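You operate a simulated robot arm through the tools that you are given. There is no shell and no other tool.

You are at the controls of a simulated robot arm. One attempt, no reset.

## Task
Put the white card back on the stepped shelf's lower board and set machine 4 up for the purple card.
Fine: stand the purple card on the NOW RUNNING step; size dial and counter as it says; the style dial stays on A; do not start. Set down upright: white card, what you pick out.

Only the result counts: the job must be done as asked and must still hold three seconds after the hand-in. Knocking over, shifting, dropping, spilling or breaking anything else fails it.

## Robot
A 7-joint arm with a two-finger parallel gripper, fixed in place. Base frame: the origin is at the foot of the arm, x ahead of it, y to its left, z up. Lengths are in mm, angles in degrees, forces in N, time in s.
With the tool pointing down near the work surface it reaches from about 300 to 720 mm from the base axis. Its first joint turns from -166.0 to 166.0 degrees. Payload 3.43 kg.
The TCP is the grasp point between the finger pads, 34 mm short of the fingertips. In the tool frame z runs along the fingers and y along their closing line. The gripper opens to 128 mm. The fingers are 24 mm wide and 12 mm thick; the gripper's body (48 by 130 mm) begins 96 mm behind the TCP.
Orientation is that of the tool frame in the base frame, as a unit quaternion [w, x, y, z]. With the fingers straight down and closing along the base's y, the tool's x points along the base's -x, its y along +y and its z along -z.

## Interface
- The arm moves only by the tool apply_moves. Its argument "series" is one flat list of numbers, 7 for each row, row after row: the shift along the tool's x, y, z in mm, then the turn, a rotation vector about the tool's x, y, z in degrees, then the closure in counts, from 0 (fully open) to 255 (shut). In form: [x, y, z, rx, ry, rz, claw, x, y, z, rx, ry, rz, claw, ...]. A call has 1 to 20 rows; each row is the pose to reach, as a shift and turn from the pose commanded when the call began, along the tool's axes at that moment. Each row takes 0.2 s and may step no farther than 50 mm and 8.6 degrees from the row before; otherwise, or with a gripper value out of range, the whole call is refused. A pose out of reach is approached as far as the arm can. The call stops where the force on the tool passes 40 N (or 10 N more than at its start, if that is more) or the arm is blocked; 0.2 s more then pass. Each finger travels about 108 mm/s and halts on what it meets, pressing with about 39 N; the grip force reading is that of the motor and also rises with nothing between the fingers. The clock runs only during rows and for 0.2 s after the last one: add rows that repeat a pose to give the fingers time. The reply holds the time, the measured pose of the TCP, the force on the tool along the base axes, the opening and the grip force, in the units named above and with some noise, with the torque about the TCP (base axes, N m) and any sound that the robot's microphone picked up.
- Cameras (640 x 400 px; columns grow to the right, rows downward): "scene" is fixed at [53.1, -499.6, 1703.7]; the picture's right is [0.85, -0.53, 0.00], its down [-0.28, -0.46, -0.84] and it looks along [0.44, 0.72, -0.54] (base axes); focal length 367 px, centre (320, 200). "wrist" rides on the gripper at [76, -11, -160] in the tool frame; the picture's right is [0.15, 0.99, 0.00], its down [-0.88, 0.13, -0.46] and it looks along [-0.45, 0.07, 0.89] (tool axes); focal length 234 px, centre (320, 200). There is no depth. A picture from a camera that has moved, and an enlarged one, comes with that camera's place and axes in the base frame and with its lens.
- capture(camera): a new picture of that camera. No time passes.
- raise_lower(by): slides the trunk up (or, below 0, down) by that many mm; the arm rides with it, the base frame stays. It gives what a move gives, with no picture.
- enlarge(camera, box): a new picture of the part [left, top, right, bottom] of that camera's present view, enlarged. No time passes.
- sign_off(): hands the job in; it is judged then, once.

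Places have to be worked out from the pictures, the camera data and where the tool is seen. Open the gripper and draw the arm clear of the work before you hand the job in, unless the task says otherwise.

The tools are called after "Request:" as a command line: name --argument value ..., lists and objects as JSON in quotes. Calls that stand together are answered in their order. apply_moves: Moves the arm, as the interface text tells. Its arguments: {"type":"object","properties":{"series":{"type":"array"}},"required":["series"]} The other tools are called the same way: raise_lower (by) slides the trunk up or down; capture (camera) takes a picture; enlarge (camera, box) takes an enlarged picture of a part of a camera's view; sign_off () hands the job in.

At the start:

```text
t: 0.0
tool_pos: [482.2, 129.9, 1306.4]
ee_rot: [0.0, 0.0, 1.0, 0.0]
ft_force: [0.0, 0.3, -0.1]
ft_torque: [0.01, -0.05, -0.01]
finger_gap: 128.1
grasp_force: 0.1
trunk travel left (down, up): [-275.0, 49.0]
```

scene: 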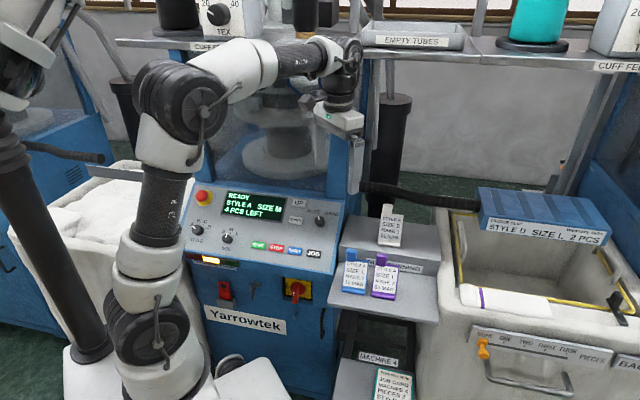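
wrist: 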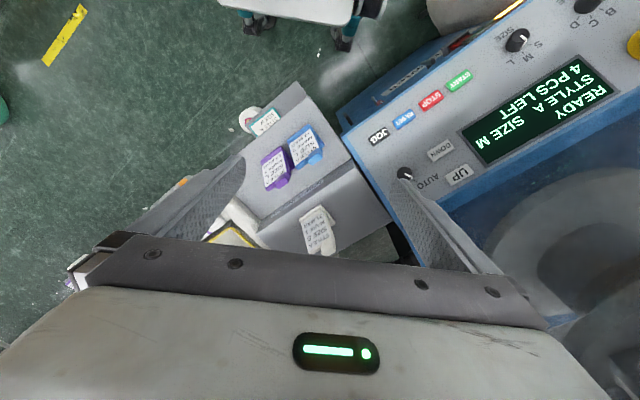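

I'll begin by looking at the scene in more detail: the cards, the shelf and the machine panel.

Request:
enlarge --camera "scene" --box '[330, 190, 450, 310]'

Request:
enlarge --camera "scene" --box '[170, 170, 350, 280]'

Request:
enlarge --camera "scene" --box '[320, 300, 450, 400]'

Request:
enlarge --camera "wrist" --box '[200, 80, 360, 260]'

Request:
enlarge --camera "wrist" --box '[340, 0, 640, 200]'

```text
3.33 times, centred on (390, 250) of scene
camera zoom: at [53.1, -499.6, 1703.7], right [0.85, -0.53, 0.0], down [-0.28, -0.46, -0.84], along [0.44, 0.72, -0.54], focal length 1222 px, centre (87, 33)
```

zoom: 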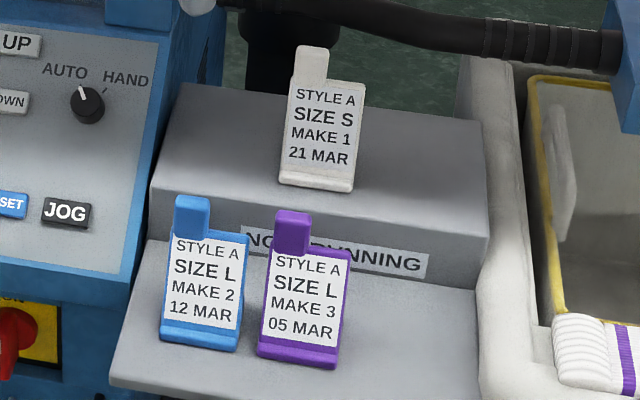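

```text
3.56 times, centred on (260, 225) of scene
camera zoom: at [53.1, -499.6, 1703.7], right [0.85, -0.53, 0.0], down [-0.28, -0.46, -0.84], along [0.44, 0.72, -0.54], focal length 1304 px, centre (533, 111)
```

zoom: 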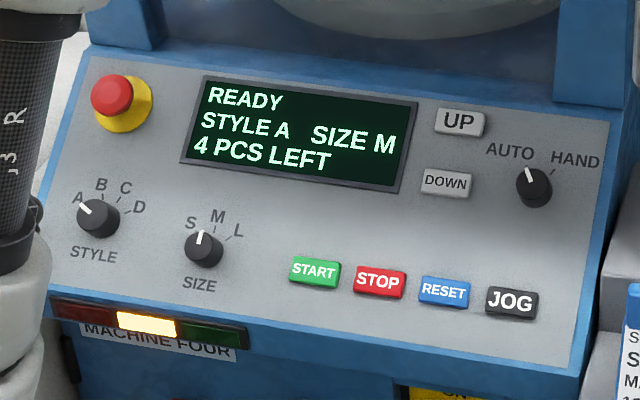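

```text
4.00 times, centred on (385, 350) of scene
camera zoom: at [53.1, -499.6, 1703.7], right [0.85, -0.53, 0.0], down [-0.28, -0.46, -0.84], along [0.44, 0.72, -0.54], focal length 1467 px, centre (60, -400)
```

zoom: 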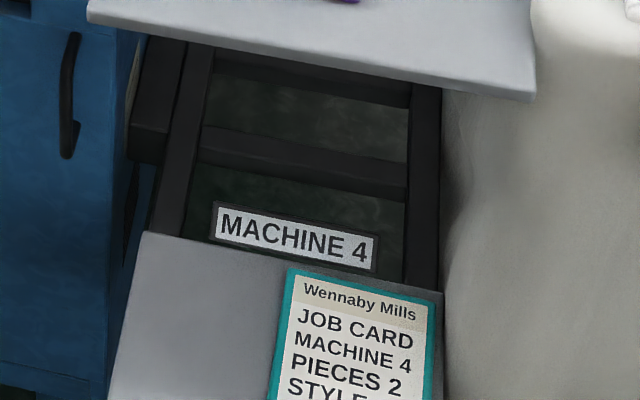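

```text
2.22 times, centred on (280, 170) of wrist
camera zoom: at [407.5, 119.0, 1467.1], right [-0.15, 0.99, 0.0], down [0.88, 0.13, 0.46], along [0.45, 0.07, -0.89], focal length 520 px, centre (409, 267)
```

zoom: 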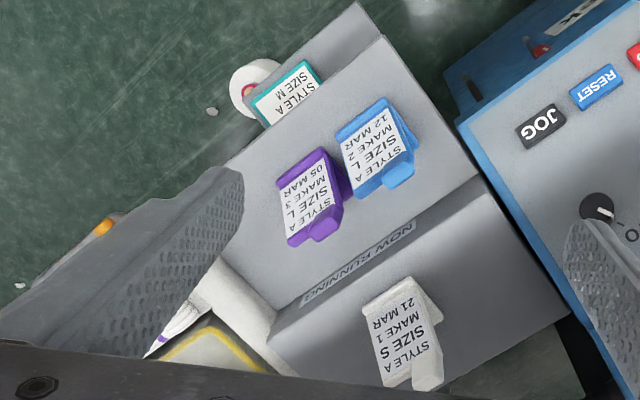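

```text
2.00 times, centred on (490, 100) of wrist
camera zoom: at [407.5, 119.0, 1467.1], right [-0.15, 0.99, 0.0], down [0.88, 0.13, 0.46], along [0.45, 0.07, -0.89], focal length 468 px, centre (-20, 400)
```

zoom: 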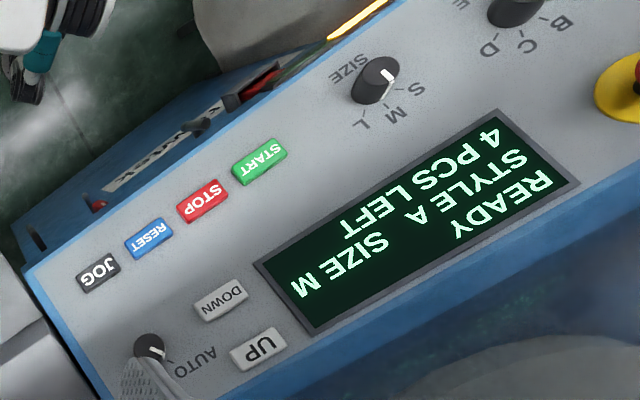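

The purple card reads STYLE A, SIZE L, MAKE 3, so the size dial goes to L and the counter goes from 4 down to 3. I'll zoom in closer on the cards and the panel to work out where they are.

Request:
enlarge --camera "wrist" --box '[280, 190, 360, 260]'

Request:
enlarge --camera "wrist" --box '[240, 110, 340, 200]'

Request:
enlarge --camera "scene" --box '[370, 195, 420, 255]'

Request:
enlarge --camera "scene" --box '[335, 240, 410, 305]'

```text
5.71 times, centred on (320, 225) of wrist
camera zoom: at [407.5, 119.0, 1467.1], right [-0.15, 0.99, 0.0], down [0.88, 0.13, 0.46], along [0.45, 0.07, -0.89], focal length 1338 px, centre (320, 57)
```

zoom: 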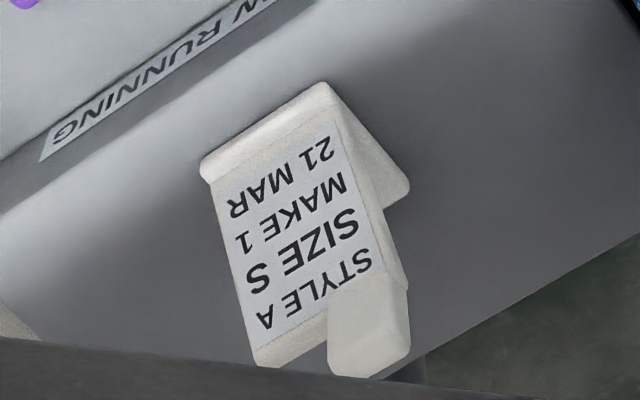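

```text
4.44 times, centred on (290, 155) of wrist
camera zoom: at [407.5, 119.0, 1467.1], right [-0.15, 0.99, 0.0], down [0.88, 0.13, 0.46], along [0.45, 0.07, -0.89], focal length 1041 px, centre (453, 400)
```

zoom: 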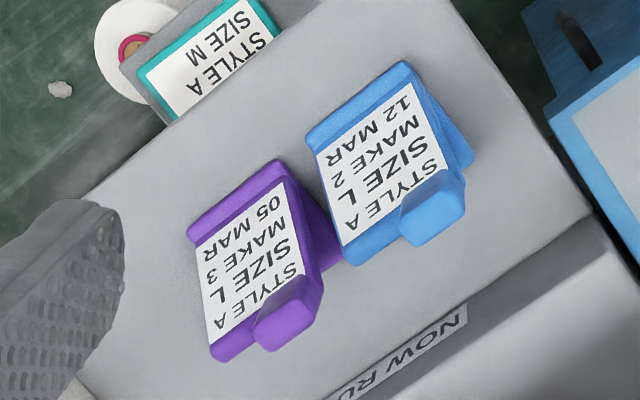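

```text
6.67 times, centred on (395, 225) of scene
camera zoom: at [53.1, -499.6, 1703.7], right [0.85, -0.53, 0.0], down [-0.28, -0.46, -0.84], along [0.44, 0.72, -0.54], focal length 2445 px, centre (-180, 33)
```

zoom: 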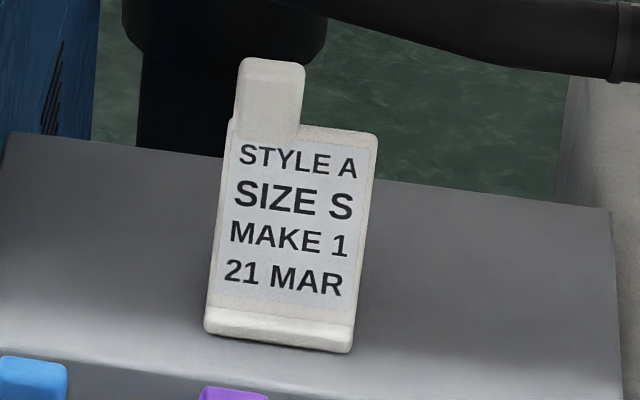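

```text
6.15 times, centred on (372, 272) of scene
camera zoom: at [53.1, -499.6, 1703.7], right [0.85, -0.53, 0.0], down [-0.28, -0.46, -0.84], along [0.44, 0.72, -0.54], focal length 2257 px, centre (-3, -246)
```

zoom: 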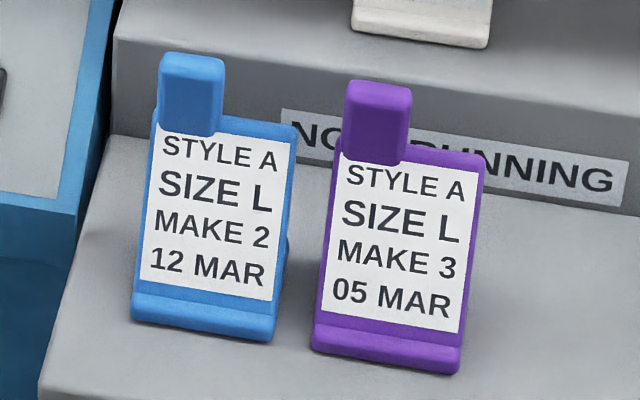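

Triangulating the two views puts the upper step at about z=970. The white card's front edge runs from about [670,164] to [717,115], and its tab top is near [713,186,1090]. I'll swing the tool about 45° so the wrist camera faces the cards from the front.

Request:
apply_moves --series '[-14, -8, 8, 0, 0, -7.5, 0, -28, -16, 16, 0, 0, -15, 0, -42, -24, 24, 0, 0, -22.5, 0, -56, -32, 32, 0, 0, -30, 0, -70, -40, 40, 0, 0, -37.5, 0, -84, -50, 46, 0, 0, -45, 0, -84, -50, 46, 0, 0, -45, 0]'

Request:
capture --camera "wrist"

Request:
capture --camera "scene"

```text
t: 1.6
tool_pos: [570.0, 80.3, 1261.0]
ee_rot: [0.001, -0.382, 0.924, 0.0]
ft_force: [1.0, -0.1, 0.1]
ft_torque: [0.03, -0.02, 0.01]
finger_gap: 127.8
grasp_force: 0.1
trunk travel left (down, up): [-275.0, 49.0]
```

```text
taken
camera wrist: at [524.4, 19.3, 1421.4], right [-0.8, 0.6, 0.0], down [0.53, 0.71, 0.46], along [0.27, 0.37, -0.89], focal length 234 px, centre (320, 200)
```

wrist: 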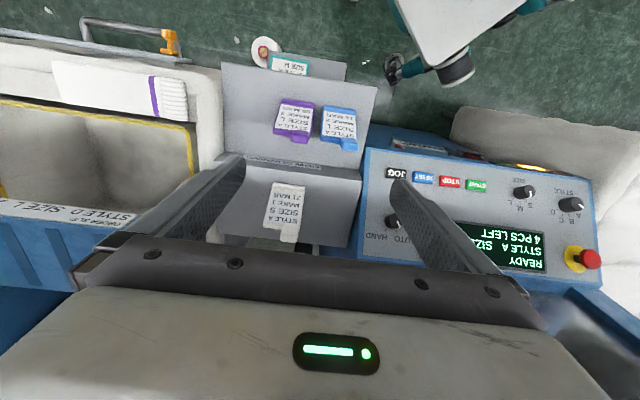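

```text
taken
```

scene: 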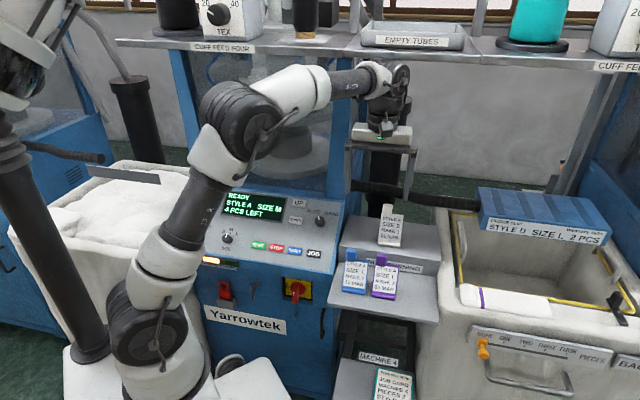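

The swing worked and the wrist camera now looks along the shelf's axis. I'll zoom in on the cards and the panel for precise coordinates.

Request:
enlarge --camera "wrist" --box '[255, 85, 375, 165]'

Request:
enlarge --camera "wrist" --box '[230, 155, 350, 255]'

Request:
enlarge --camera "wrist" --box '[360, 140, 620, 290]'

Request:
enlarge --camera "scene" --box '[330, 190, 450, 310]'

```text
5.00 times, centred on (315, 125) of wrist
camera zoom: at [524.4, 19.3, 1421.4], right [-0.8, 0.6, 0.0], down [0.53, 0.71, 0.46], along [0.27, 0.37, -0.89], focal length 1171 px, centre (345, 575)
```

zoom: 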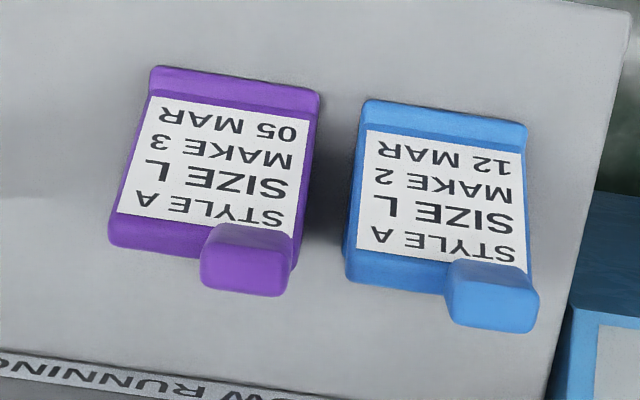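

```text
4.00 times, centred on (290, 205) of wrist
camera zoom: at [524.4, 19.3, 1421.4], right [-0.8, 0.6, 0.0], down [0.53, 0.71, 0.46], along [0.27, 0.37, -0.89], focal length 937 px, centre (440, 180)
```

zoom: 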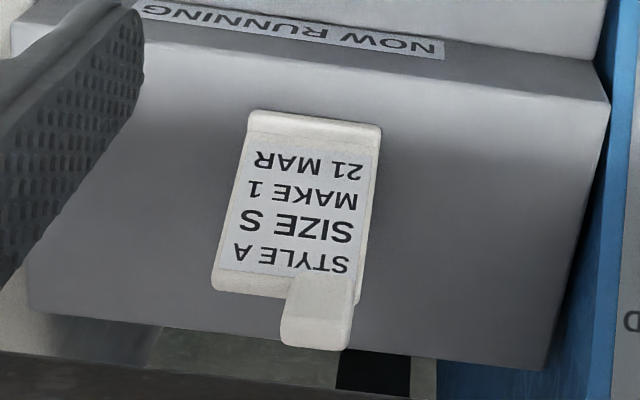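

```text
2.46 times, centred on (490, 215) of wrist
camera zoom: at [524.4, 19.3, 1421.4], right [-0.8, 0.6, 0.0], down [0.53, 0.71, 0.46], along [0.27, 0.37, -0.89], focal length 576 px, centre (-98, 163)
```

zoom: 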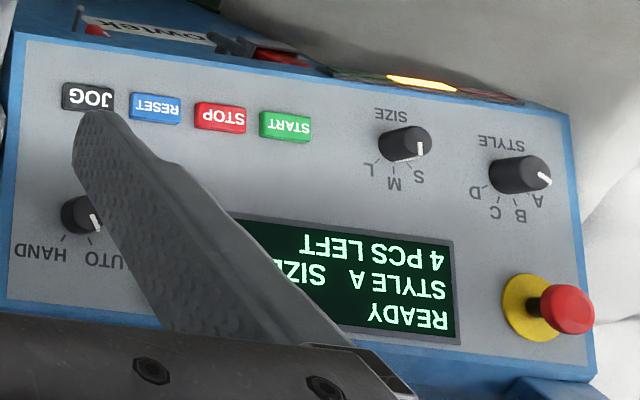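

```text
3.33 times, centred on (390, 250) of scene
camera zoom: at [53.1, -499.6, 1703.7], right [0.85, -0.53, 0.0], down [-0.28, -0.46, -0.84], along [0.44, 0.72, -0.54], focal length 1222 px, centre (87, 33)
```

zoom: 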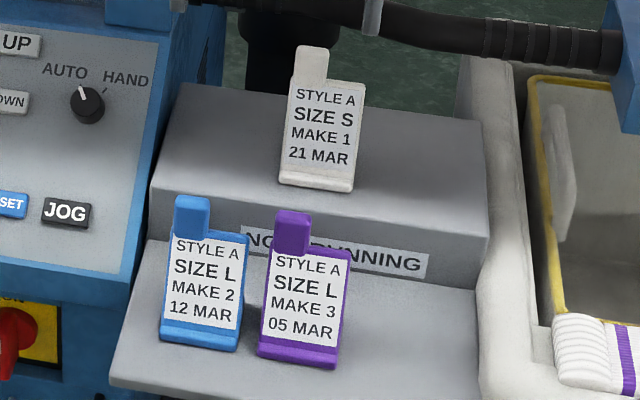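

The shelf lines up at 45° to the base axes. The lower board is at z≈910 and the upper step at z≈970. The purple tab is near [600,69,1030] and the white tab near [712,186,1090], and there is a free slot to the right of the purple card. I'll move above the white card's tab for a close look.

Request:
apply_moves --series '[-32, -5, 14, 0, 0, 0, 60, -64, -10, 28, 0, 0, 0, 60, -96, -16, 42, 0, 0, 0, 60, -128, -21, 56, 0, 0, 0, 60, -160, -26.4, 71, 0, 0, 0, 60, -160, -26.4, 71, 0, 0, 0, 60]'

Request:
capture --camera "wrist"

Request:
capture --camera "scene"

```text
t: 3.0
tool_pos: [676.4, 163.1, 1182.2]
ee_rot: [0.001, -0.382, 0.924, 0.0]
ft_force: [-0.6, -1.0, 0.1]
ft_torque: [0.03, -0.01, 0.03]
finger_gap: 98.2
grasp_force: 0.0
out of reach, approached as far as the arm can: row 5, 6
trunk travel left (down, up): [-275.0, 49.0]
```

```text
taken
camera wrist: at [632.3, 103.1, 1342.6], right [-0.8, 0.6, 0.0], down [0.53, 0.71, 0.46], along [0.27, 0.37, -0.89], focal length 234 px, centre (320, 200)
```

wrist: 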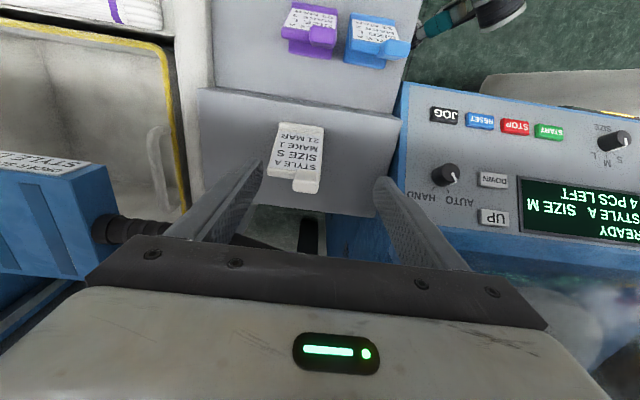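

```text
taken
```

scene: 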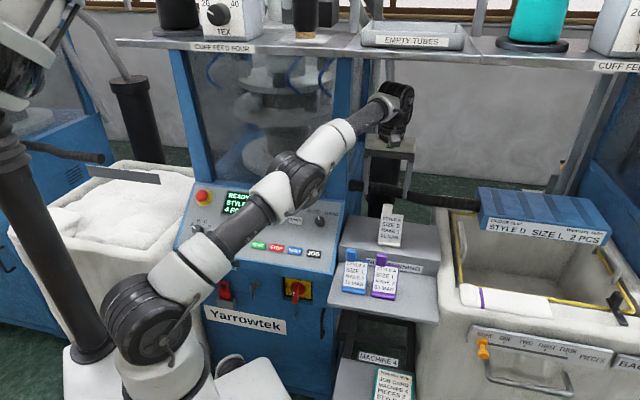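

The arm is fully stretched at this height, so raising the trunk and working lower should give more reach. I'll zoom in on the white card from here first, then raise the trunk.

Request:
enlarge --camera "wrist" --box '[250, 110, 350, 210]'

Request:
enlarge --camera "wrist" --box '[270, 0, 420, 75]'

Request:
enlarge --camera "wrist" --box '[400, 80, 640, 250]'

Request:
raise_lower --by 49

```text
4.00 times, centred on (300, 160) of wrist
camera zoom: at [632.3, 103.1, 1342.6], right [-0.8, 0.6, 0.0], down [0.53, 0.71, 0.46], along [0.27, 0.37, -0.89], focal length 937 px, centre (400, 360)
```

zoom: 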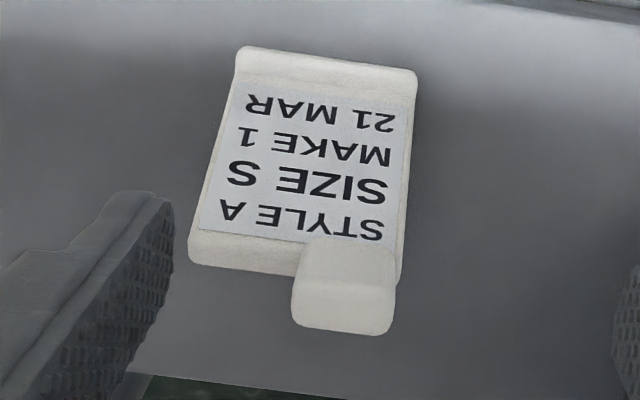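

```text
4.27 times, centred on (345, 38) of wrist
camera zoom: at [632.3, 103.1, 1342.6], right [-0.8, 0.6, 0.0], down [0.53, 0.71, 0.46], along [0.27, 0.37, -0.89], focal length 999 px, centre (213, 893)
```

zoom: 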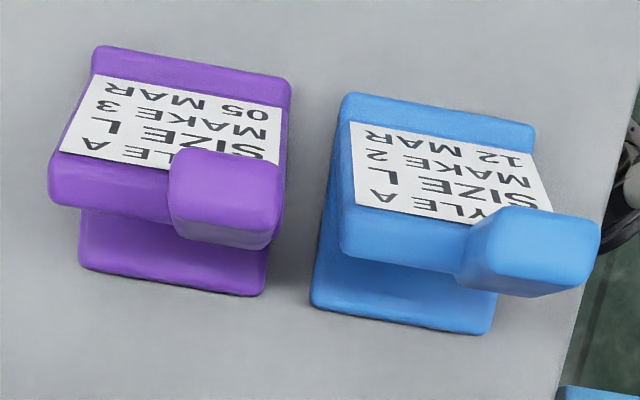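

```text
2.35 times, centred on (520, 165) of wrist
camera zoom: at [632.3, 103.1, 1342.6], right [-0.8, 0.6, 0.0], down [0.53, 0.71, 0.46], along [0.27, 0.37, -0.89], focal length 551 px, centre (-151, 282)
```

zoom: 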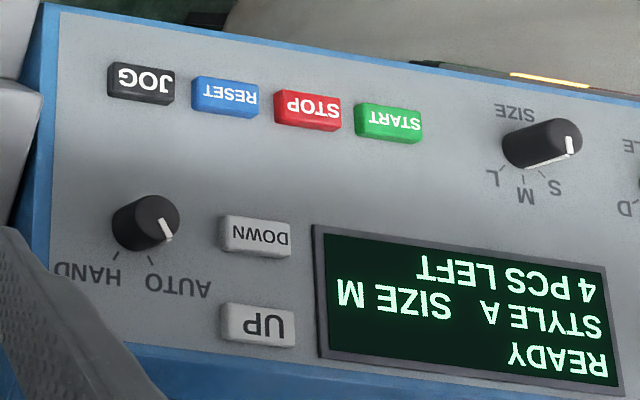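

```text
t: 3.9
tool_pos: [678.3, 164.0, 1231.4]
ee_rot: [0.001, -0.383, 0.924, 0.0]
ft_force: [-0.5, 0.3, 0.1]
ft_torque: [-0.02, 0.0, 0.01]
finger_gap: 97.9
grasp_force: 0.1
trunk travel left (down, up): [-324.0, 0.0]
```

The tab is about 30 mm wide and 16 mm deep. Its top is at z≈1088 and the plate top is at about z≈1063. With the trunk now fully up, I'll lower the tool 60 mm and check where the commanded pose really is.

Request:
apply_moves --series '[0, 0, 30, 0, 0, 0, 120, 0, 0, 60, 0, 0, 0, 120, 0, 0, 60, 0, 0, 0, 120]'

```text
t: 4.7
tool_pos: [677.6, 167.1, 1171.2]
ee_rot: [0.001, -0.382, 0.924, 0.001]
ft_force: [0.5, 0.4, -0.9]
ft_torque: [-0.01, -0.01, 0.0]
finger_gap: 67.8
grasp_force: 0.0
trunk travel left (down, up): [-324.0, 0.0]
```

The commanded pose matches the measured one. Next I'll move over the white tab at about [711.7,183.5,1138], keeping the fingertips above it.

Request:
apply_moves --series '[-18, -6.3, 16, 0, 0, 0, 120, -35.7, -12.5, 33, 0, 0, 0, 120, -35.7, -12.5, 33, 0, 0, 0, 120]'

Request:
capture --camera "wrist"

Request:
enlarge --camera "scene" --box '[340, 120, 460, 260]'

```text
t: 5.5
tool_pos: [700.1, 173.0, 1137.6]
ee_rot: [0.001, -0.381, 0.924, 0.0]
ft_force: [-0.6, -0.2, -0.5]
ft_torque: [0.01, 0.04, 0.0]
finger_gap: 67.4
grasp_force: 0.0
out of reach, approached as far as the arm can: row 2, 3
trunk travel left (down, up): [-324.0, 0.0]
```

```text
taken
camera wrist: at [654.9, 113.5, 1297.7], right [-0.8, 0.6, 0.0], down [0.53, 0.71, 0.46], along [0.27, 0.37, -0.89], focal length 234 px, centre (320, 200)
```

wrist: 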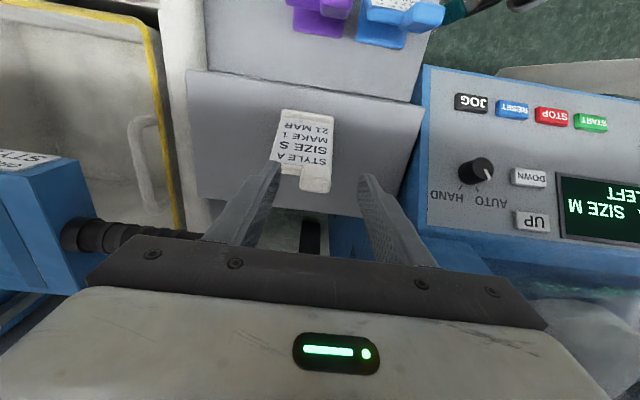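

```text
2.86 times, centred on (400, 190) of scene
camera zoom: at [53.1, -499.6, 1703.7], right [0.85, -0.53, 0.0], down [-0.28, -0.46, -0.84], along [0.44, 0.72, -0.54], focal length 1048 px, centre (91, 229)
```

zoom: 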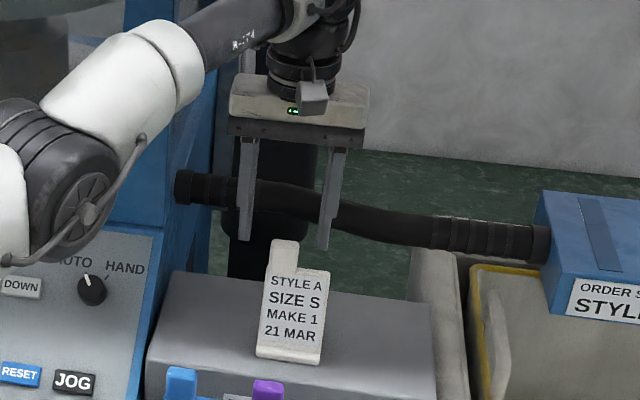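

The arm tops out at a radius of about 721 mm with the tool vertical. Tilting about the closing axis, with the fingertips leaning away from the robot, should extend the reach and keep the pads parallel to the tab sides, so I'll tilt 12° in place.

Request:
apply_moves --series '[0, 0, 0, 0, -6, 0, 120, -4, -0.5, 0, 0, -12, 0, 120, -7.6, -0.8, 0, 0, -12, 0, 120, -7.6, -0.8, 0, 0, -12, 0, 120]'

Request:
capture --camera "wrist"

Request:
enlarge --camera "scene" --box '[340, 120, 460, 260]'

```text
t: 6.5
tool_pos: [740.9, 186.9, 1143.0]
ee_rot: [0.096, -0.379, 0.919, 0.04]
ft_force: [-0.1, 0.3, -0.4]
ft_torque: [-0.01, -0.03, -0.01]
finger_gap: 67.6
grasp_force: 0.0
out of reach, approached as far as the arm can: row 1, 2, 3, 4
trunk travel left (down, up): [-324.0, 0.0]
```

```text
taken
camera wrist: at [672.7, 103.2, 1284.4], right [-0.8, 0.6, -0.03], down [0.45, 0.63, 0.63], along [0.4, 0.49, -0.78], focal length 234 px, centre (320, 200)
```

wrist: 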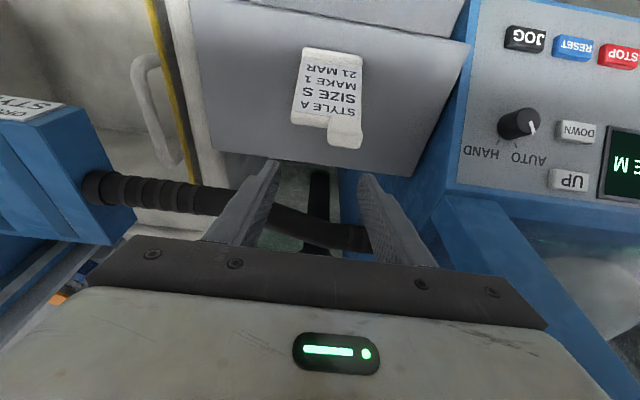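

```text
2.86 times, centred on (400, 190) of scene
camera zoom: at [53.1, -499.6, 1703.7], right [0.85, -0.53, 0.0], down [-0.28, -0.46, -0.84], along [0.44, 0.72, -0.54], focal length 1048 px, centre (91, 229)
```

zoom: 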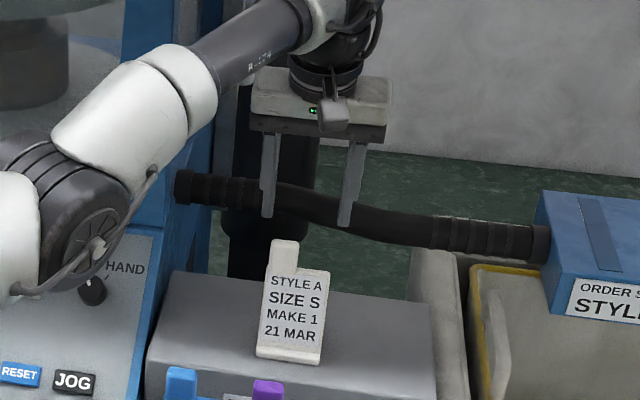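

The tilt carried the TCP out to [741,187,1143], so there is reach to spare now. I'll bring it back over the tab at the same height and check the alignment.

Request:
apply_moves --series '[15.1, 9.1, -3.2, 0, 0, 0, 120, 30.3, 18.2, -6.4, 0, 0, 0, 120, 30.3, 18.2, -6.4, 0, 0, 0, 120]'

Request:
enlarge --camera "wrist" --box '[240, 80, 400, 220]'

Request:
enlarge --camera "scene" --box '[350, 150, 440, 250]'

```text
t: 7.3
tool_pos: [737.6, 185.9, 1152.7]
ee_rot: [0.096, -0.381, 0.919, 0.041]
ft_force: [0.5, -0.1, 0.2]
ft_torque: [0.0, 0.01, 0.0]
finger_gap: 67.8
grasp_force: 0.0
out of reach, approached as far as the arm can: row 1, 2, 3
trunk travel left (down, up): [-324.0, 0.0]
```

```text
2.86 times, centred on (320, 150) of wrist
camera zoom: at [671.0, 103.8, 1292.9], right [-0.8, 0.6, -0.03], down [0.45, 0.63, 0.63], along [0.39, 0.49, -0.78], focal length 669 px, centre (320, 343)
```

zoom: 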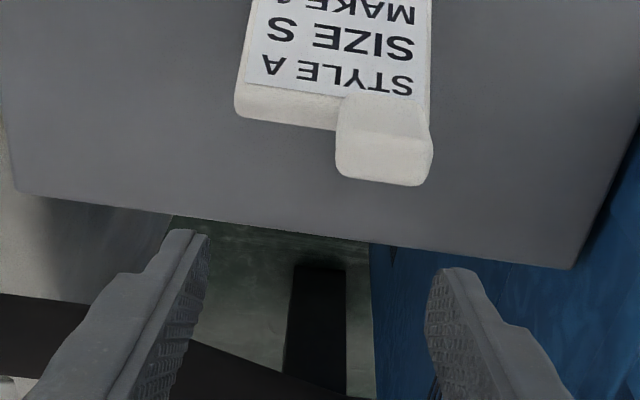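

```text
4.00 times, centred on (395, 200) of scene
camera zoom: at [53.1, -499.6, 1703.7], right [0.85, -0.53, 0.0], down [-0.28, -0.46, -0.84], along [0.44, 0.72, -0.54], focal length 1467 px, centre (20, 200)
```

zoom: 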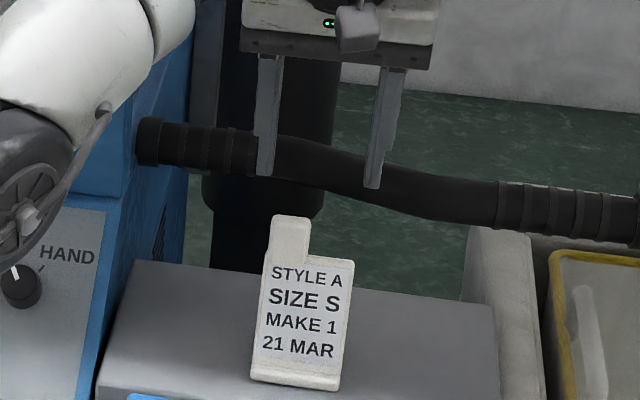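

The solver looks stuck near a stretched-elbow pose, because even an inward move is refused. I'll try a larger move inward and see whether the elbow bends.

Request:
apply_moves --series '[30, 5, -6, 0, 0, 0, 120, 60, 10, -12, 0, 0, 0, 120, 90, 15, -19, 0, 0, 0, 120, 90, 15, -19, 0, 0, 0, 120]'

Request:
capture --camera "scene"

```text
t: 8.3
tool_pos: [743.6, 143.0, 1169.3]
ee_rot: [0.096, -0.381, 0.919, 0.041]
ft_force: [0.6, -0.1, 0.3]
ft_torque: [-0.01, 0.0, 0.03]
finger_gap: 67.5
grasp_force: 0.0
out of reach, approached as far as the arm can: row 1, 2, 3, 4
trunk travel left (down, up): [-324.0, 0.0]
```

```text
taken
```

scene: 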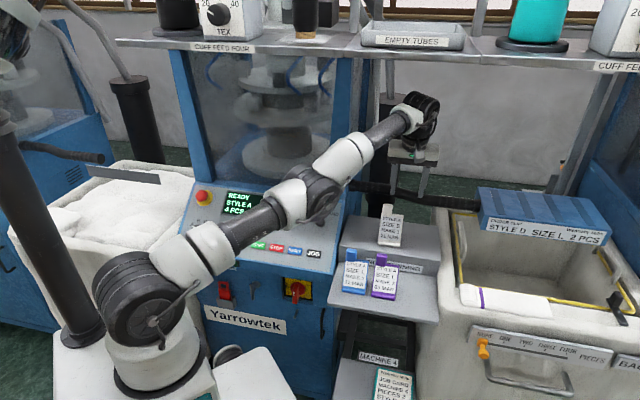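

The arm is pinned straight. I'll reverse the tilt while bringing the TCP back by the same amount, so the wrist stays nearly still, and then come down and inward, which worked earlier.

Request:
apply_moves --series '[24, 0, -1, 0, 6, 0, 120, 48, 0, -2, 0, 12, 0, 120, 48, 0, -2, 0, 12, 0, 120]'

```text
t: 9.1
tool_pos: [708.8, 108.3, 1160.4]
ee_rot: [0.0, -0.383, 0.924, 0.0]
ft_force: [-0.8, -0.5, -0.2]
ft_torque: [0.01, -0.03, 0.0]
finger_gap: 67.9
grasp_force: 0.1
trunk travel left (down, up): [-324.0, 0.0]
```

The tool is vertical again at [709,108,1160]. I'll retreat in front of the white card to r≈373, b≈555, z≈1125, well inside the workspace, and tilt there before coming in from the front.

Request:
apply_moves --series '[8, 17, 12, 0, 0, 0, 120, 16, 34, 24, 0, 0, 0, 120, 23, 51, 35, 0, 0, 0, 120, 23, 51, 35, 0, -6, 0, 120, 23, 51, 35, 0, -12, 0, 120, 23, 51, 35, 0, -12, 0, 120]'

Request:
capture --camera "wrist"

Request:
enlarge --camera "scene" --box '[340, 140, 460, 260]'

```text
t: 10.5
tool_pos: [656.2, 127.6, 1127.3]
ee_rot: [0.097, -0.381, 0.919, 0.04]
ft_force: [-1.4, 0.9, -0.3]
ft_torque: [0.03, 0.01, -0.02]
finger_gap: 67.7
grasp_force: 0.0
trunk travel left (down, up): [-324.0, 0.0]
```

```text
taken
camera wrist: at [587.7, 45.4, 1268.6], right [-0.8, 0.6, -0.03], down [0.45, 0.63, 0.63], along [0.4, 0.49, -0.78], focal length 234 px, centre (320, 200)
```

wrist: 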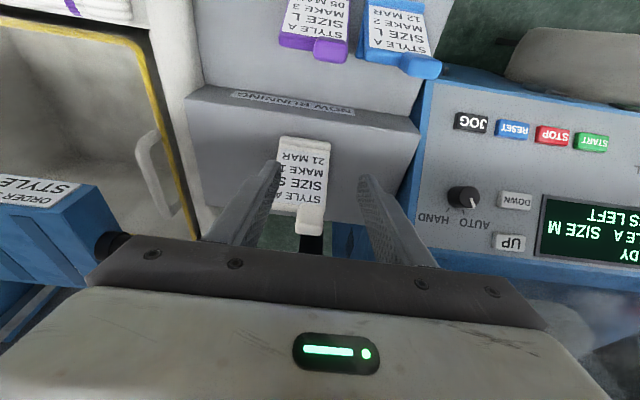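

```text
3.33 times, centred on (400, 200) of scene
camera zoom: at [53.1, -499.6, 1703.7], right [0.85, -0.53, 0.0], down [-0.28, -0.46, -0.84], along [0.44, 0.72, -0.54], focal length 1222 px, centre (53, 200)
```

zoom: 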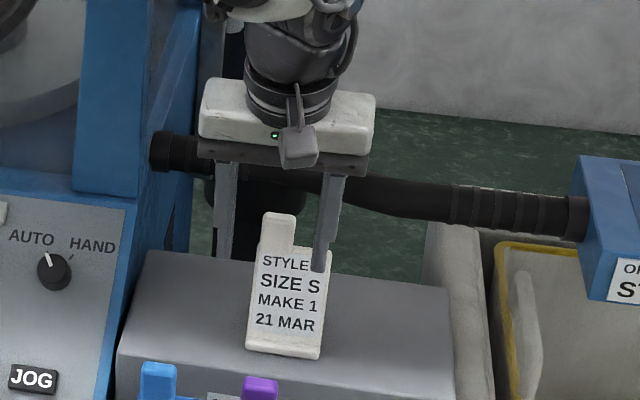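

The tilt was accepted at [656,128,1127]. I'll zoom in on the tab and fingers to check the sideways centering before coming in from the front.

Request:
enlarge --camera "wrist" --box '[240, 120, 400, 250]'

```text
3.08 times, centred on (320, 185) of wrist
camera zoom: at [587.7, 45.4, 1268.6], right [-0.8, 0.6, -0.03], down [0.45, 0.63, 0.63], along [0.4, 0.49, -0.78], focal length 720 px, centre (320, 246)
```

zoom: 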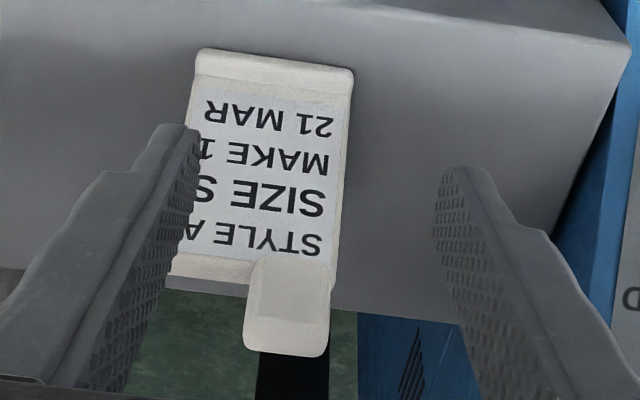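

The tab is centered on r≈373.9 and the TCP is at r=373.8, so it lines up. I'll drop to z≈1104 in front of the tab and move partway in, watching for any reach limit.

Request:
apply_moves --series '[2.4, 0, 11, 0, 0, 0, 120, 4.8, 0, 22.5, 0, 0, 0, 120, -17.2, 0, 27.2, 0, 0, 0, 120, -39.2, 0, 31.9, 0, 0, 0, 120, -39.2, 0, 31.9, 0, 0, 0, 120]'

Request:
enlarge --camera "wrist" --box '[240, 120, 400, 250]'

Request:
enlarge --camera "scene" --box '[360, 160, 430, 250]'

```text
t: 11.7
tool_pos: [684.9, 162.8, 1107.1]
ee_rot: [0.097, -0.38, 0.919, 0.041]
ft_force: [-0.7, 0.7, 0.2]
ft_torque: [0.04, -0.02, 0.02]
finger_gap: 67.4
grasp_force: 0.1
trunk travel left (down, up): [-324.0, 0.0]
```

```text
3.08 times, centred on (320, 185) of wrist
camera zoom: at [617.2, 78.8, 1247.3], right [-0.8, 0.6, -0.03], down [0.45, 0.63, 0.63], along [0.4, 0.49, -0.78], focal length 720 px, centre (320, 246)
```

zoom: 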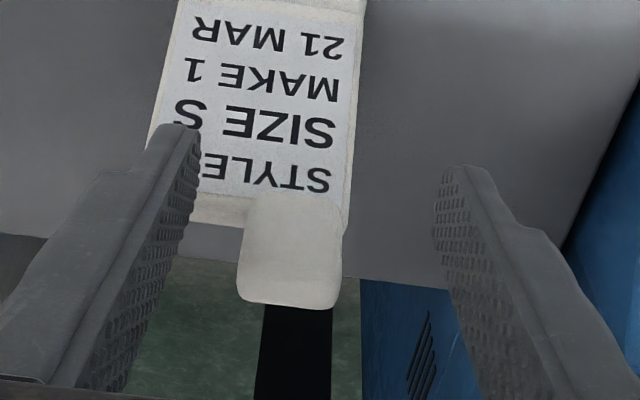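

```text
4.44 times, centred on (395, 205) of scene
camera zoom: at [53.1, -499.6, 1703.7], right [0.85, -0.53, 0.0], down [-0.28, -0.46, -0.84], along [0.44, 0.72, -0.54], focal length 1630 px, centre (-13, 178)
```

zoom: 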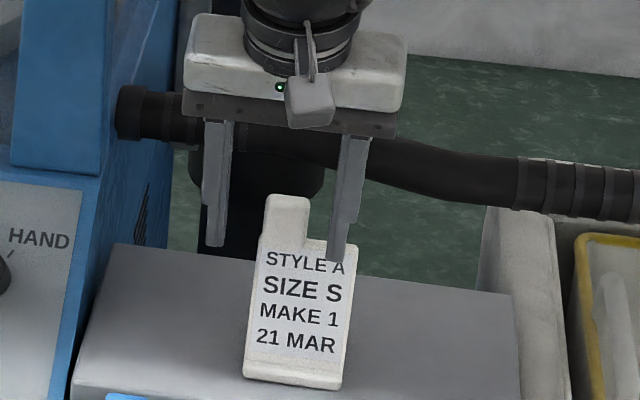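

The TCP reads r≈369, about 4 mm off the expected path. I'll hold for a moment and re-read to separate noise from lag.

Request:
apply_moves --series '[0, 0, 0, 0, 0, 0, 120, 0, 0, 0, 0, 0, 0, 120]'

Request:
enlarge --camera "wrist" --box '[240, 120, 400, 250]'

```text
t: 12.3
tool_pos: [685.4, 161.6, 1105.6]
ee_rot: [0.097, -0.38, 0.919, 0.04]
ft_force: [0.1, -0.1, 0.1]
ft_torque: [-0.02, 0.0, 0.01]
finger_gap: 67.6
grasp_force: 0.1
trunk travel left (down, up): [-324.0, 0.0]
```

```text
3.08 times, centred on (320, 185) of wrist
camera zoom: at [617.1, 78.7, 1247.4], right [-0.8, 0.6, -0.03], down [0.45, 0.63, 0.63], along [0.4, 0.49, -0.78], focal length 720 px, centre (320, 246)
```

zoom: 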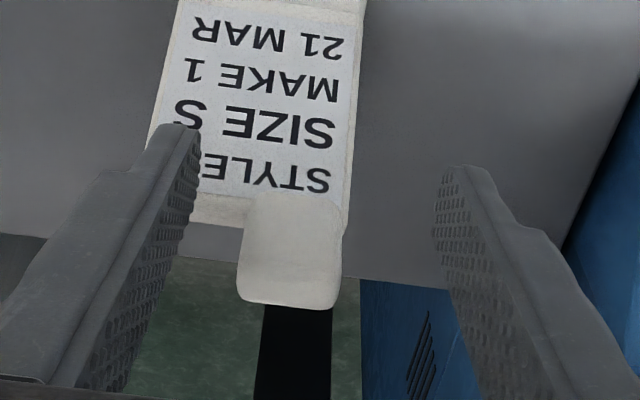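

The camera-based TCP is r≈369.7, b≈599.5, z≈1106.7 and the tab center is r≈373. I'll correct by 3.3 mm sideways and slide in to b≈625.

Request:
apply_moves --series '[-8, -3.3, 2.6, 0, 0, 0, 120, -16, -3.3, 5.2, 0, 0, 0, 120, -24.4, -3.3, 7.7, 0, 0, 0, 120, -24.4, -3.3, 7.7, 0, 0, 0, 120]'

Request:
capture --camera "wrist"

Request:
enlarge --camera "wrist" --box '[240, 120, 400, 250]'

Request:
enlarge --camera "scene" --box '[360, 160, 430, 250]'

```text
t: 13.3
tool_pos: [707.7, 176.8, 1102.2]
ee_rot: [0.097, -0.38, 0.919, 0.04]
ft_force: [0.4, 0.2, -0.1]
ft_torque: [-0.01, 0.04, 0.01]
finger_gap: 67.8
grasp_force: 0.1
trunk travel left (down, up): [-324.0, 0.0]
```

```text
taken
camera wrist: at [640.1, 93.9, 1244.1], right [-0.8, 0.6, -0.03], down [0.45, 0.63, 0.63], along [0.4, 0.49, -0.78], focal length 234 px, centre (320, 200)
```

wrist: 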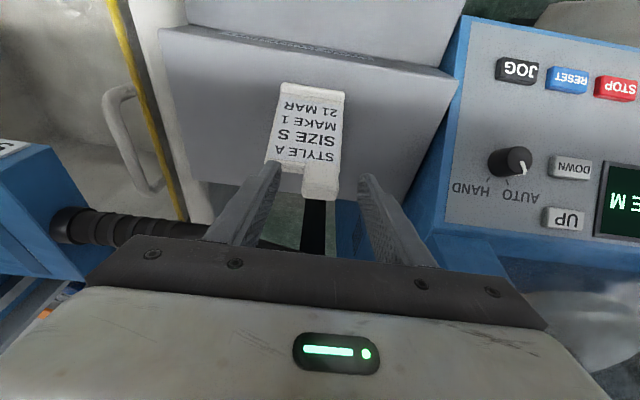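

```text
3.08 times, centred on (320, 185) of wrist
camera zoom: at [640.1, 93.9, 1244.1], right [-0.8, 0.6, -0.03], down [0.45, 0.63, 0.63], along [0.4, 0.49, -0.78], focal length 720 px, centre (320, 246)
```

zoom: 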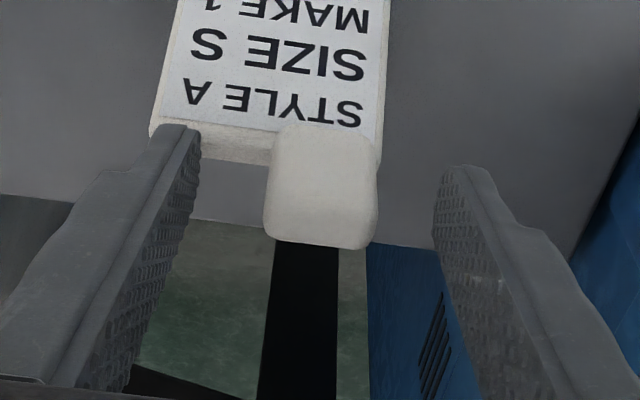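

```text
4.44 times, centred on (395, 205) of scene
camera zoom: at [53.1, -499.6, 1703.7], right [0.85, -0.53, 0.0], down [-0.28, -0.46, -0.84], along [0.44, 0.72, -0.54], focal length 1630 px, centre (-13, 178)
```

zoom: 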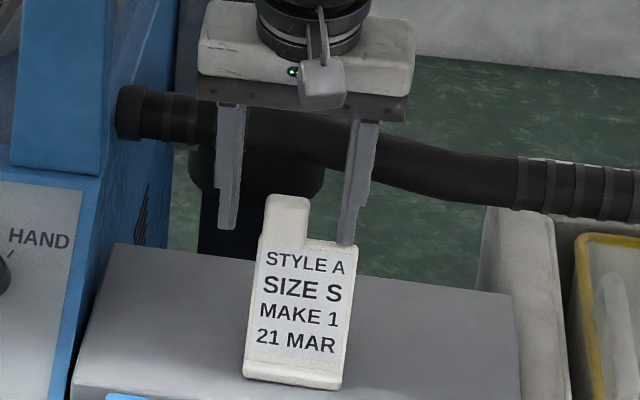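

The fingers straddle the tab. The TCP is at r≈375.2 and the tab at r≈373.3, so I'll shift 1.9 mm and then close.

Request:
apply_moves --series '[0, 1.9, 0, 0, 0, 0, 120, 0, 1.9, 0, 0, 0, 0, 160, 0, 1.9, 0, 0, 0, 0, 160]'

Request:
enlarge --camera "wrist" --box '[240, 120, 400, 250]'

```text
t: 14.1
tool_pos: [705.6, 178.4, 1103.1]
ee_rot: [0.098, -0.381, 0.919, 0.04]
ft_force: [0.3, 0.5, 0.2]
ft_torque: [0.01, -0.04, -0.02]
finger_gap: 47.7
grasp_force: 0.1
trunk travel left (down, up): [-324.0, 0.0]
```

```text
3.08 times, centred on (320, 185) of wrist
camera zoom: at [638.1, 95.2, 1243.9], right [-0.8, 0.6, -0.03], down [0.45, 0.63, 0.63], along [0.4, 0.49, -0.78], focal length 720 px, centre (320, 246)
```

zoom: 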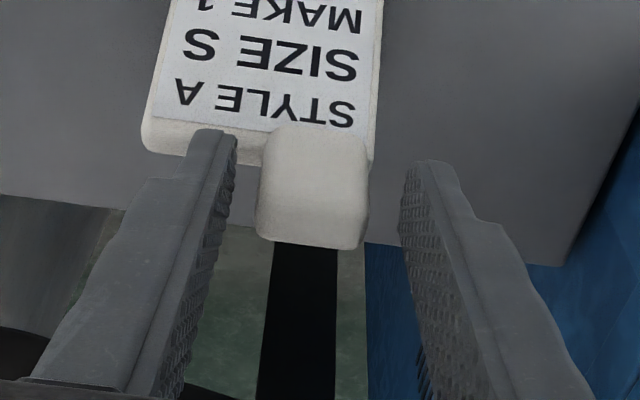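

It is centered now, with r≈372.9 against the tab's 373.3. I'll close the gripper on the tab.

Request:
apply_moves --series '[0, 0, 0, 0, 0, 0, 200, 0, 0, 0, 0, 0, 0, 255, 0, 0, 0, 0, 0, 0, 255, 0, 0, 0, 0, 0, 0, 255]'

Request:
capture --camera "wrist"

Request:
enlarge --camera "scene" --box '[360, 160, 430, 250]'

```text
t: 15.1
tool_pos: [706.3, 178.7, 1102.7]
ee_rot: [0.098, -0.381, 0.919, 0.041]
ft_force: [0.4, 0.3, 0.5]
ft_torque: [0.04, 0.0, 0.04]
finger_gap: 28.9
grasp_force: 39.0
trunk travel left (down, up): [-324.0, 0.0]
```

```text
taken
camera wrist: at [638.1, 95.1, 1243.9], right [-0.8, 0.6, -0.03], down [0.45, 0.63, 0.63], along [0.4, 0.49, -0.78], focal length 234 px, centre (320, 200)
```

wrist: 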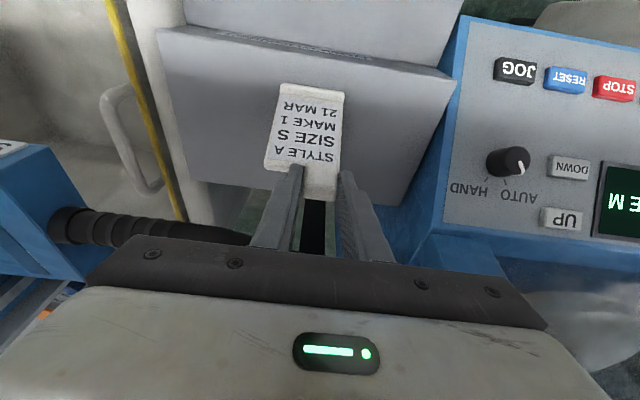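

```text
4.44 times, centred on (395, 205) of scene
camera zoom: at [53.1, -499.6, 1703.7], right [0.85, -0.53, 0.0], down [-0.28, -0.46, -0.84], along [0.44, 0.72, -0.54], focal length 1630 px, centre (-13, 178)
```

zoom: 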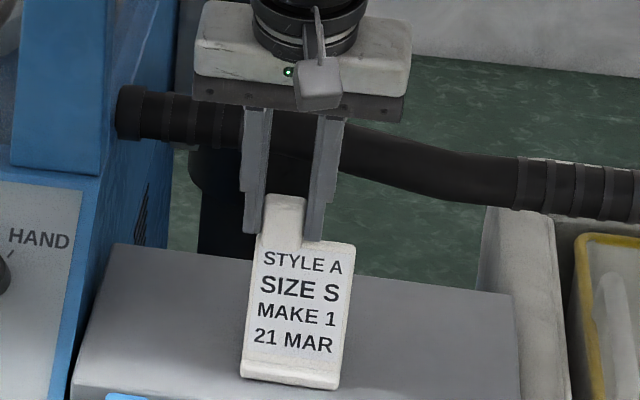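

The grip is solid: gap 28.9 mm, 39 N. I'll lift 25 mm slowly and check the hold.

Request:
apply_moves --series '[-1.2, 0, -5.9, 0, 0, 0, 255, -2.5, 0, -11.7, 0, 0, 0, 255, -3.7, 0, -17.6, 0, 0, 0, 255, -5.2, 0, -24.5, 0, 0, 0, 255, -5.2, 0, -24.5, 0, 0, 0, 255]'

Request:
capture --camera "wrist"

Request:
enlarge --camera "scene" --box '[350, 150, 440, 270]'

```text
t: 16.3
tool_pos: [705.2, 176.9, 1127.1]
ee_rot: [0.098, -0.38, 0.919, 0.04]
ft_force: [0.6, 0.6, -1.5]
ft_torque: [-0.01, 0.0, 0.03]
finger_gap: 29.0
grasp_force: 39.1
trunk travel left (down, up): [-324.0, 0.0]
```

```text
taken
camera wrist: at [637.3, 93.4, 1269.0], right [-0.8, 0.6, -0.03], down [0.45, 0.63, 0.63], along [0.4, 0.49, -0.78], focal length 234 px, centre (320, 200)
```

wrist: 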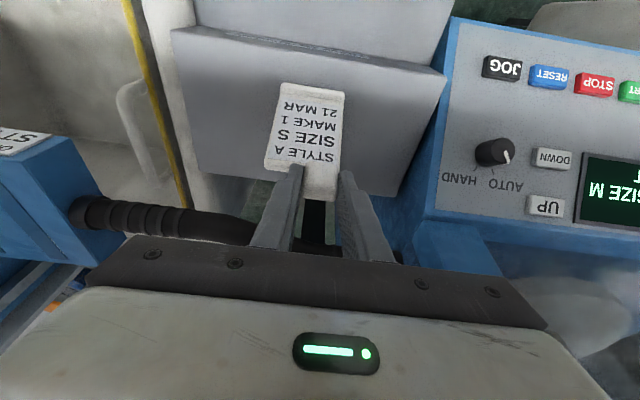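

```text
3.33 times, centred on (395, 210) of scene
camera zoom: at [53.1, -499.6, 1703.7], right [0.85, -0.53, 0.0], down [-0.28, -0.46, -0.84], along [0.44, 0.72, -0.54], focal length 1222 px, centre (70, 167)
```

zoom: 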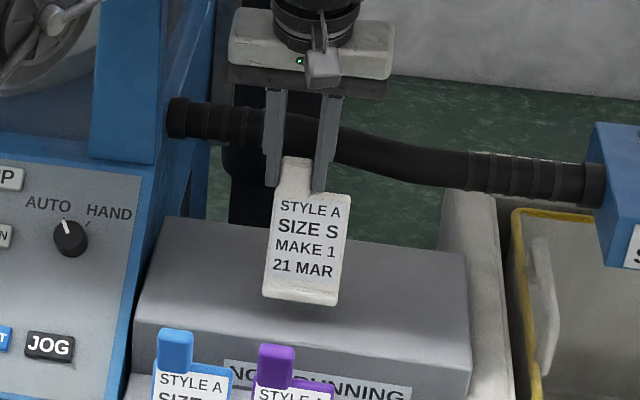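

The card hangs steady and weighs about 1.7 N. I'll carry it diagonally forward and right, clear of the purple card, to hover above the free slot on the lower board.

Request:
apply_moves --series '[13.7, -13.2, -5.5, 0, 0, 0, 255, 27.3, -26.4, -10.9, 0, 0, 0, 255, 42, -41.4, -14, 0, 0, 0, 255, 56.7, -56.4, -17.2, 0, 0, 0, 255, 71.4, -71.4, -20.3, 0, 0, 0, 255, 86, -86.4, -23.4, 0, 0, 0, 255, 103, -88.4, -27, 0, 0, 0, 255, 120.2, -88.4, -30.7, 0, 0, 0, 255, 137, -88.4, -34.2, 0, 0, 0, 255, 153.5, -88.4, -37.8, 0, 0, 0, 255, 153.5, -88.4, -37.8, 0, 0, 0, 255]'

Request:
capture --camera "wrist"

Request:
enlarge --camera "scene" --box '[330, 190, 450, 310]'

```text
t: 18.7
tool_pos: [656.8, 2.2, 1132.2]
ee_rot: [0.097, -0.38, 0.919, 0.04]
ft_force: [-0.1, 0.5, -0.7]
ft_torque: [0.03, 0.02, -0.02]
finger_gap: 28.9
grasp_force: 39.3
trunk travel left (down, up): [-324.0, 0.0]
```

```text
taken
camera wrist: at [588.9, -80.3, 1272.2], right [-0.8, 0.6, -0.03], down [0.45, 0.63, 0.63], along [0.4, 0.49, -0.78], focal length 234 px, centre (320, 200)
```

wrist: 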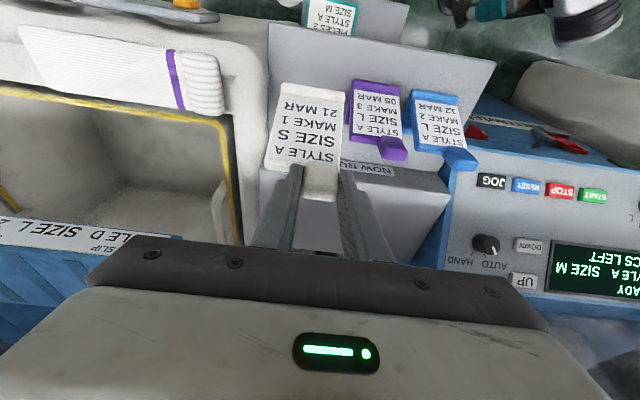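

```text
3.33 times, centred on (390, 250) of scene
camera zoom: at [53.1, -499.6, 1703.7], right [0.85, -0.53, 0.0], down [-0.28, -0.46, -0.84], along [0.44, 0.72, -0.54], focal length 1222 px, centre (87, 33)
```

zoom: 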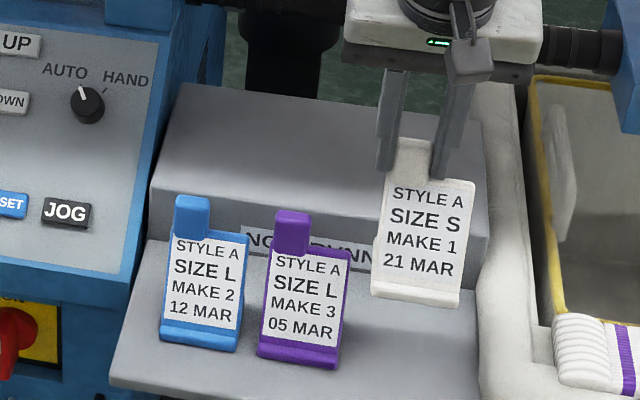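

The white card hovers at TCP r≈462, b≈467, with its bottom near z≈998. I'll lower it 78 mm straight down to just above the board.

Request:
apply_moves --series '[4.1, 0, 19.1, 0, 0, 0, 255, 8.1, 0, 38.1, 0, 0, 0, 255, 12.2, 0, 57.2, 0, 0, 0, 255, 14.4, 0, 67.5, 0, 0, 0, 255, 16.2, 0, 76.3, 0, 0, 0, 255, 16.2, 0, 76.3, 0, 0, 0, 255]'

Request:
capture --camera "wrist"

Request:
enlarge --camera "scene" --box '[340, 220, 450, 310]'

```text
t: 20.1
tool_pos: [656.2, 2.7, 1053.6]
ee_rot: [0.098, -0.381, 0.919, 0.04]
ft_force: [0.8, 0.3, -0.6]
ft_torque: [-0.01, 0.0, -0.01]
finger_gap: 28.8
grasp_force: 39.5
trunk travel left (down, up): [-324.0, 0.0]
```

```text
taken
camera wrist: at [589.6, -80.8, 1195.7], right [-0.8, 0.6, -0.03], down [0.45, 0.63, 0.63], along [0.4, 0.49, -0.78], focal length 234 px, centre (320, 200)
```

wrist: 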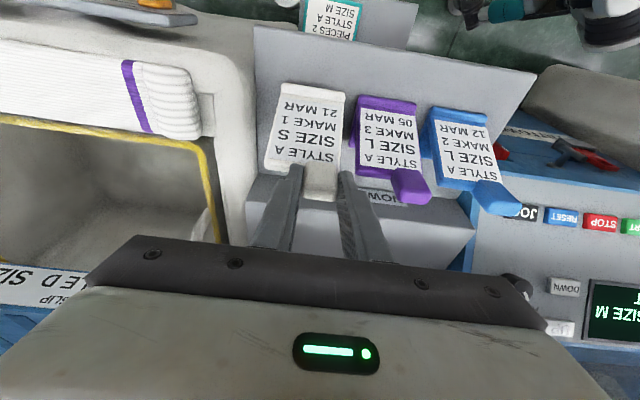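

```text
4.44 times, centred on (395, 265) of scene
camera zoom: at [53.1, -499.6, 1703.7], right [0.85, -0.53, 0.0], down [-0.28, -0.46, -0.84], along [0.44, 0.72, -0.54], focal length 1630 px, centre (-13, -89)
```

zoom: 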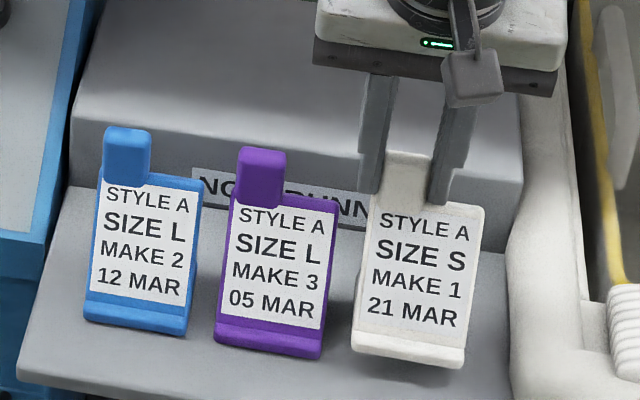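

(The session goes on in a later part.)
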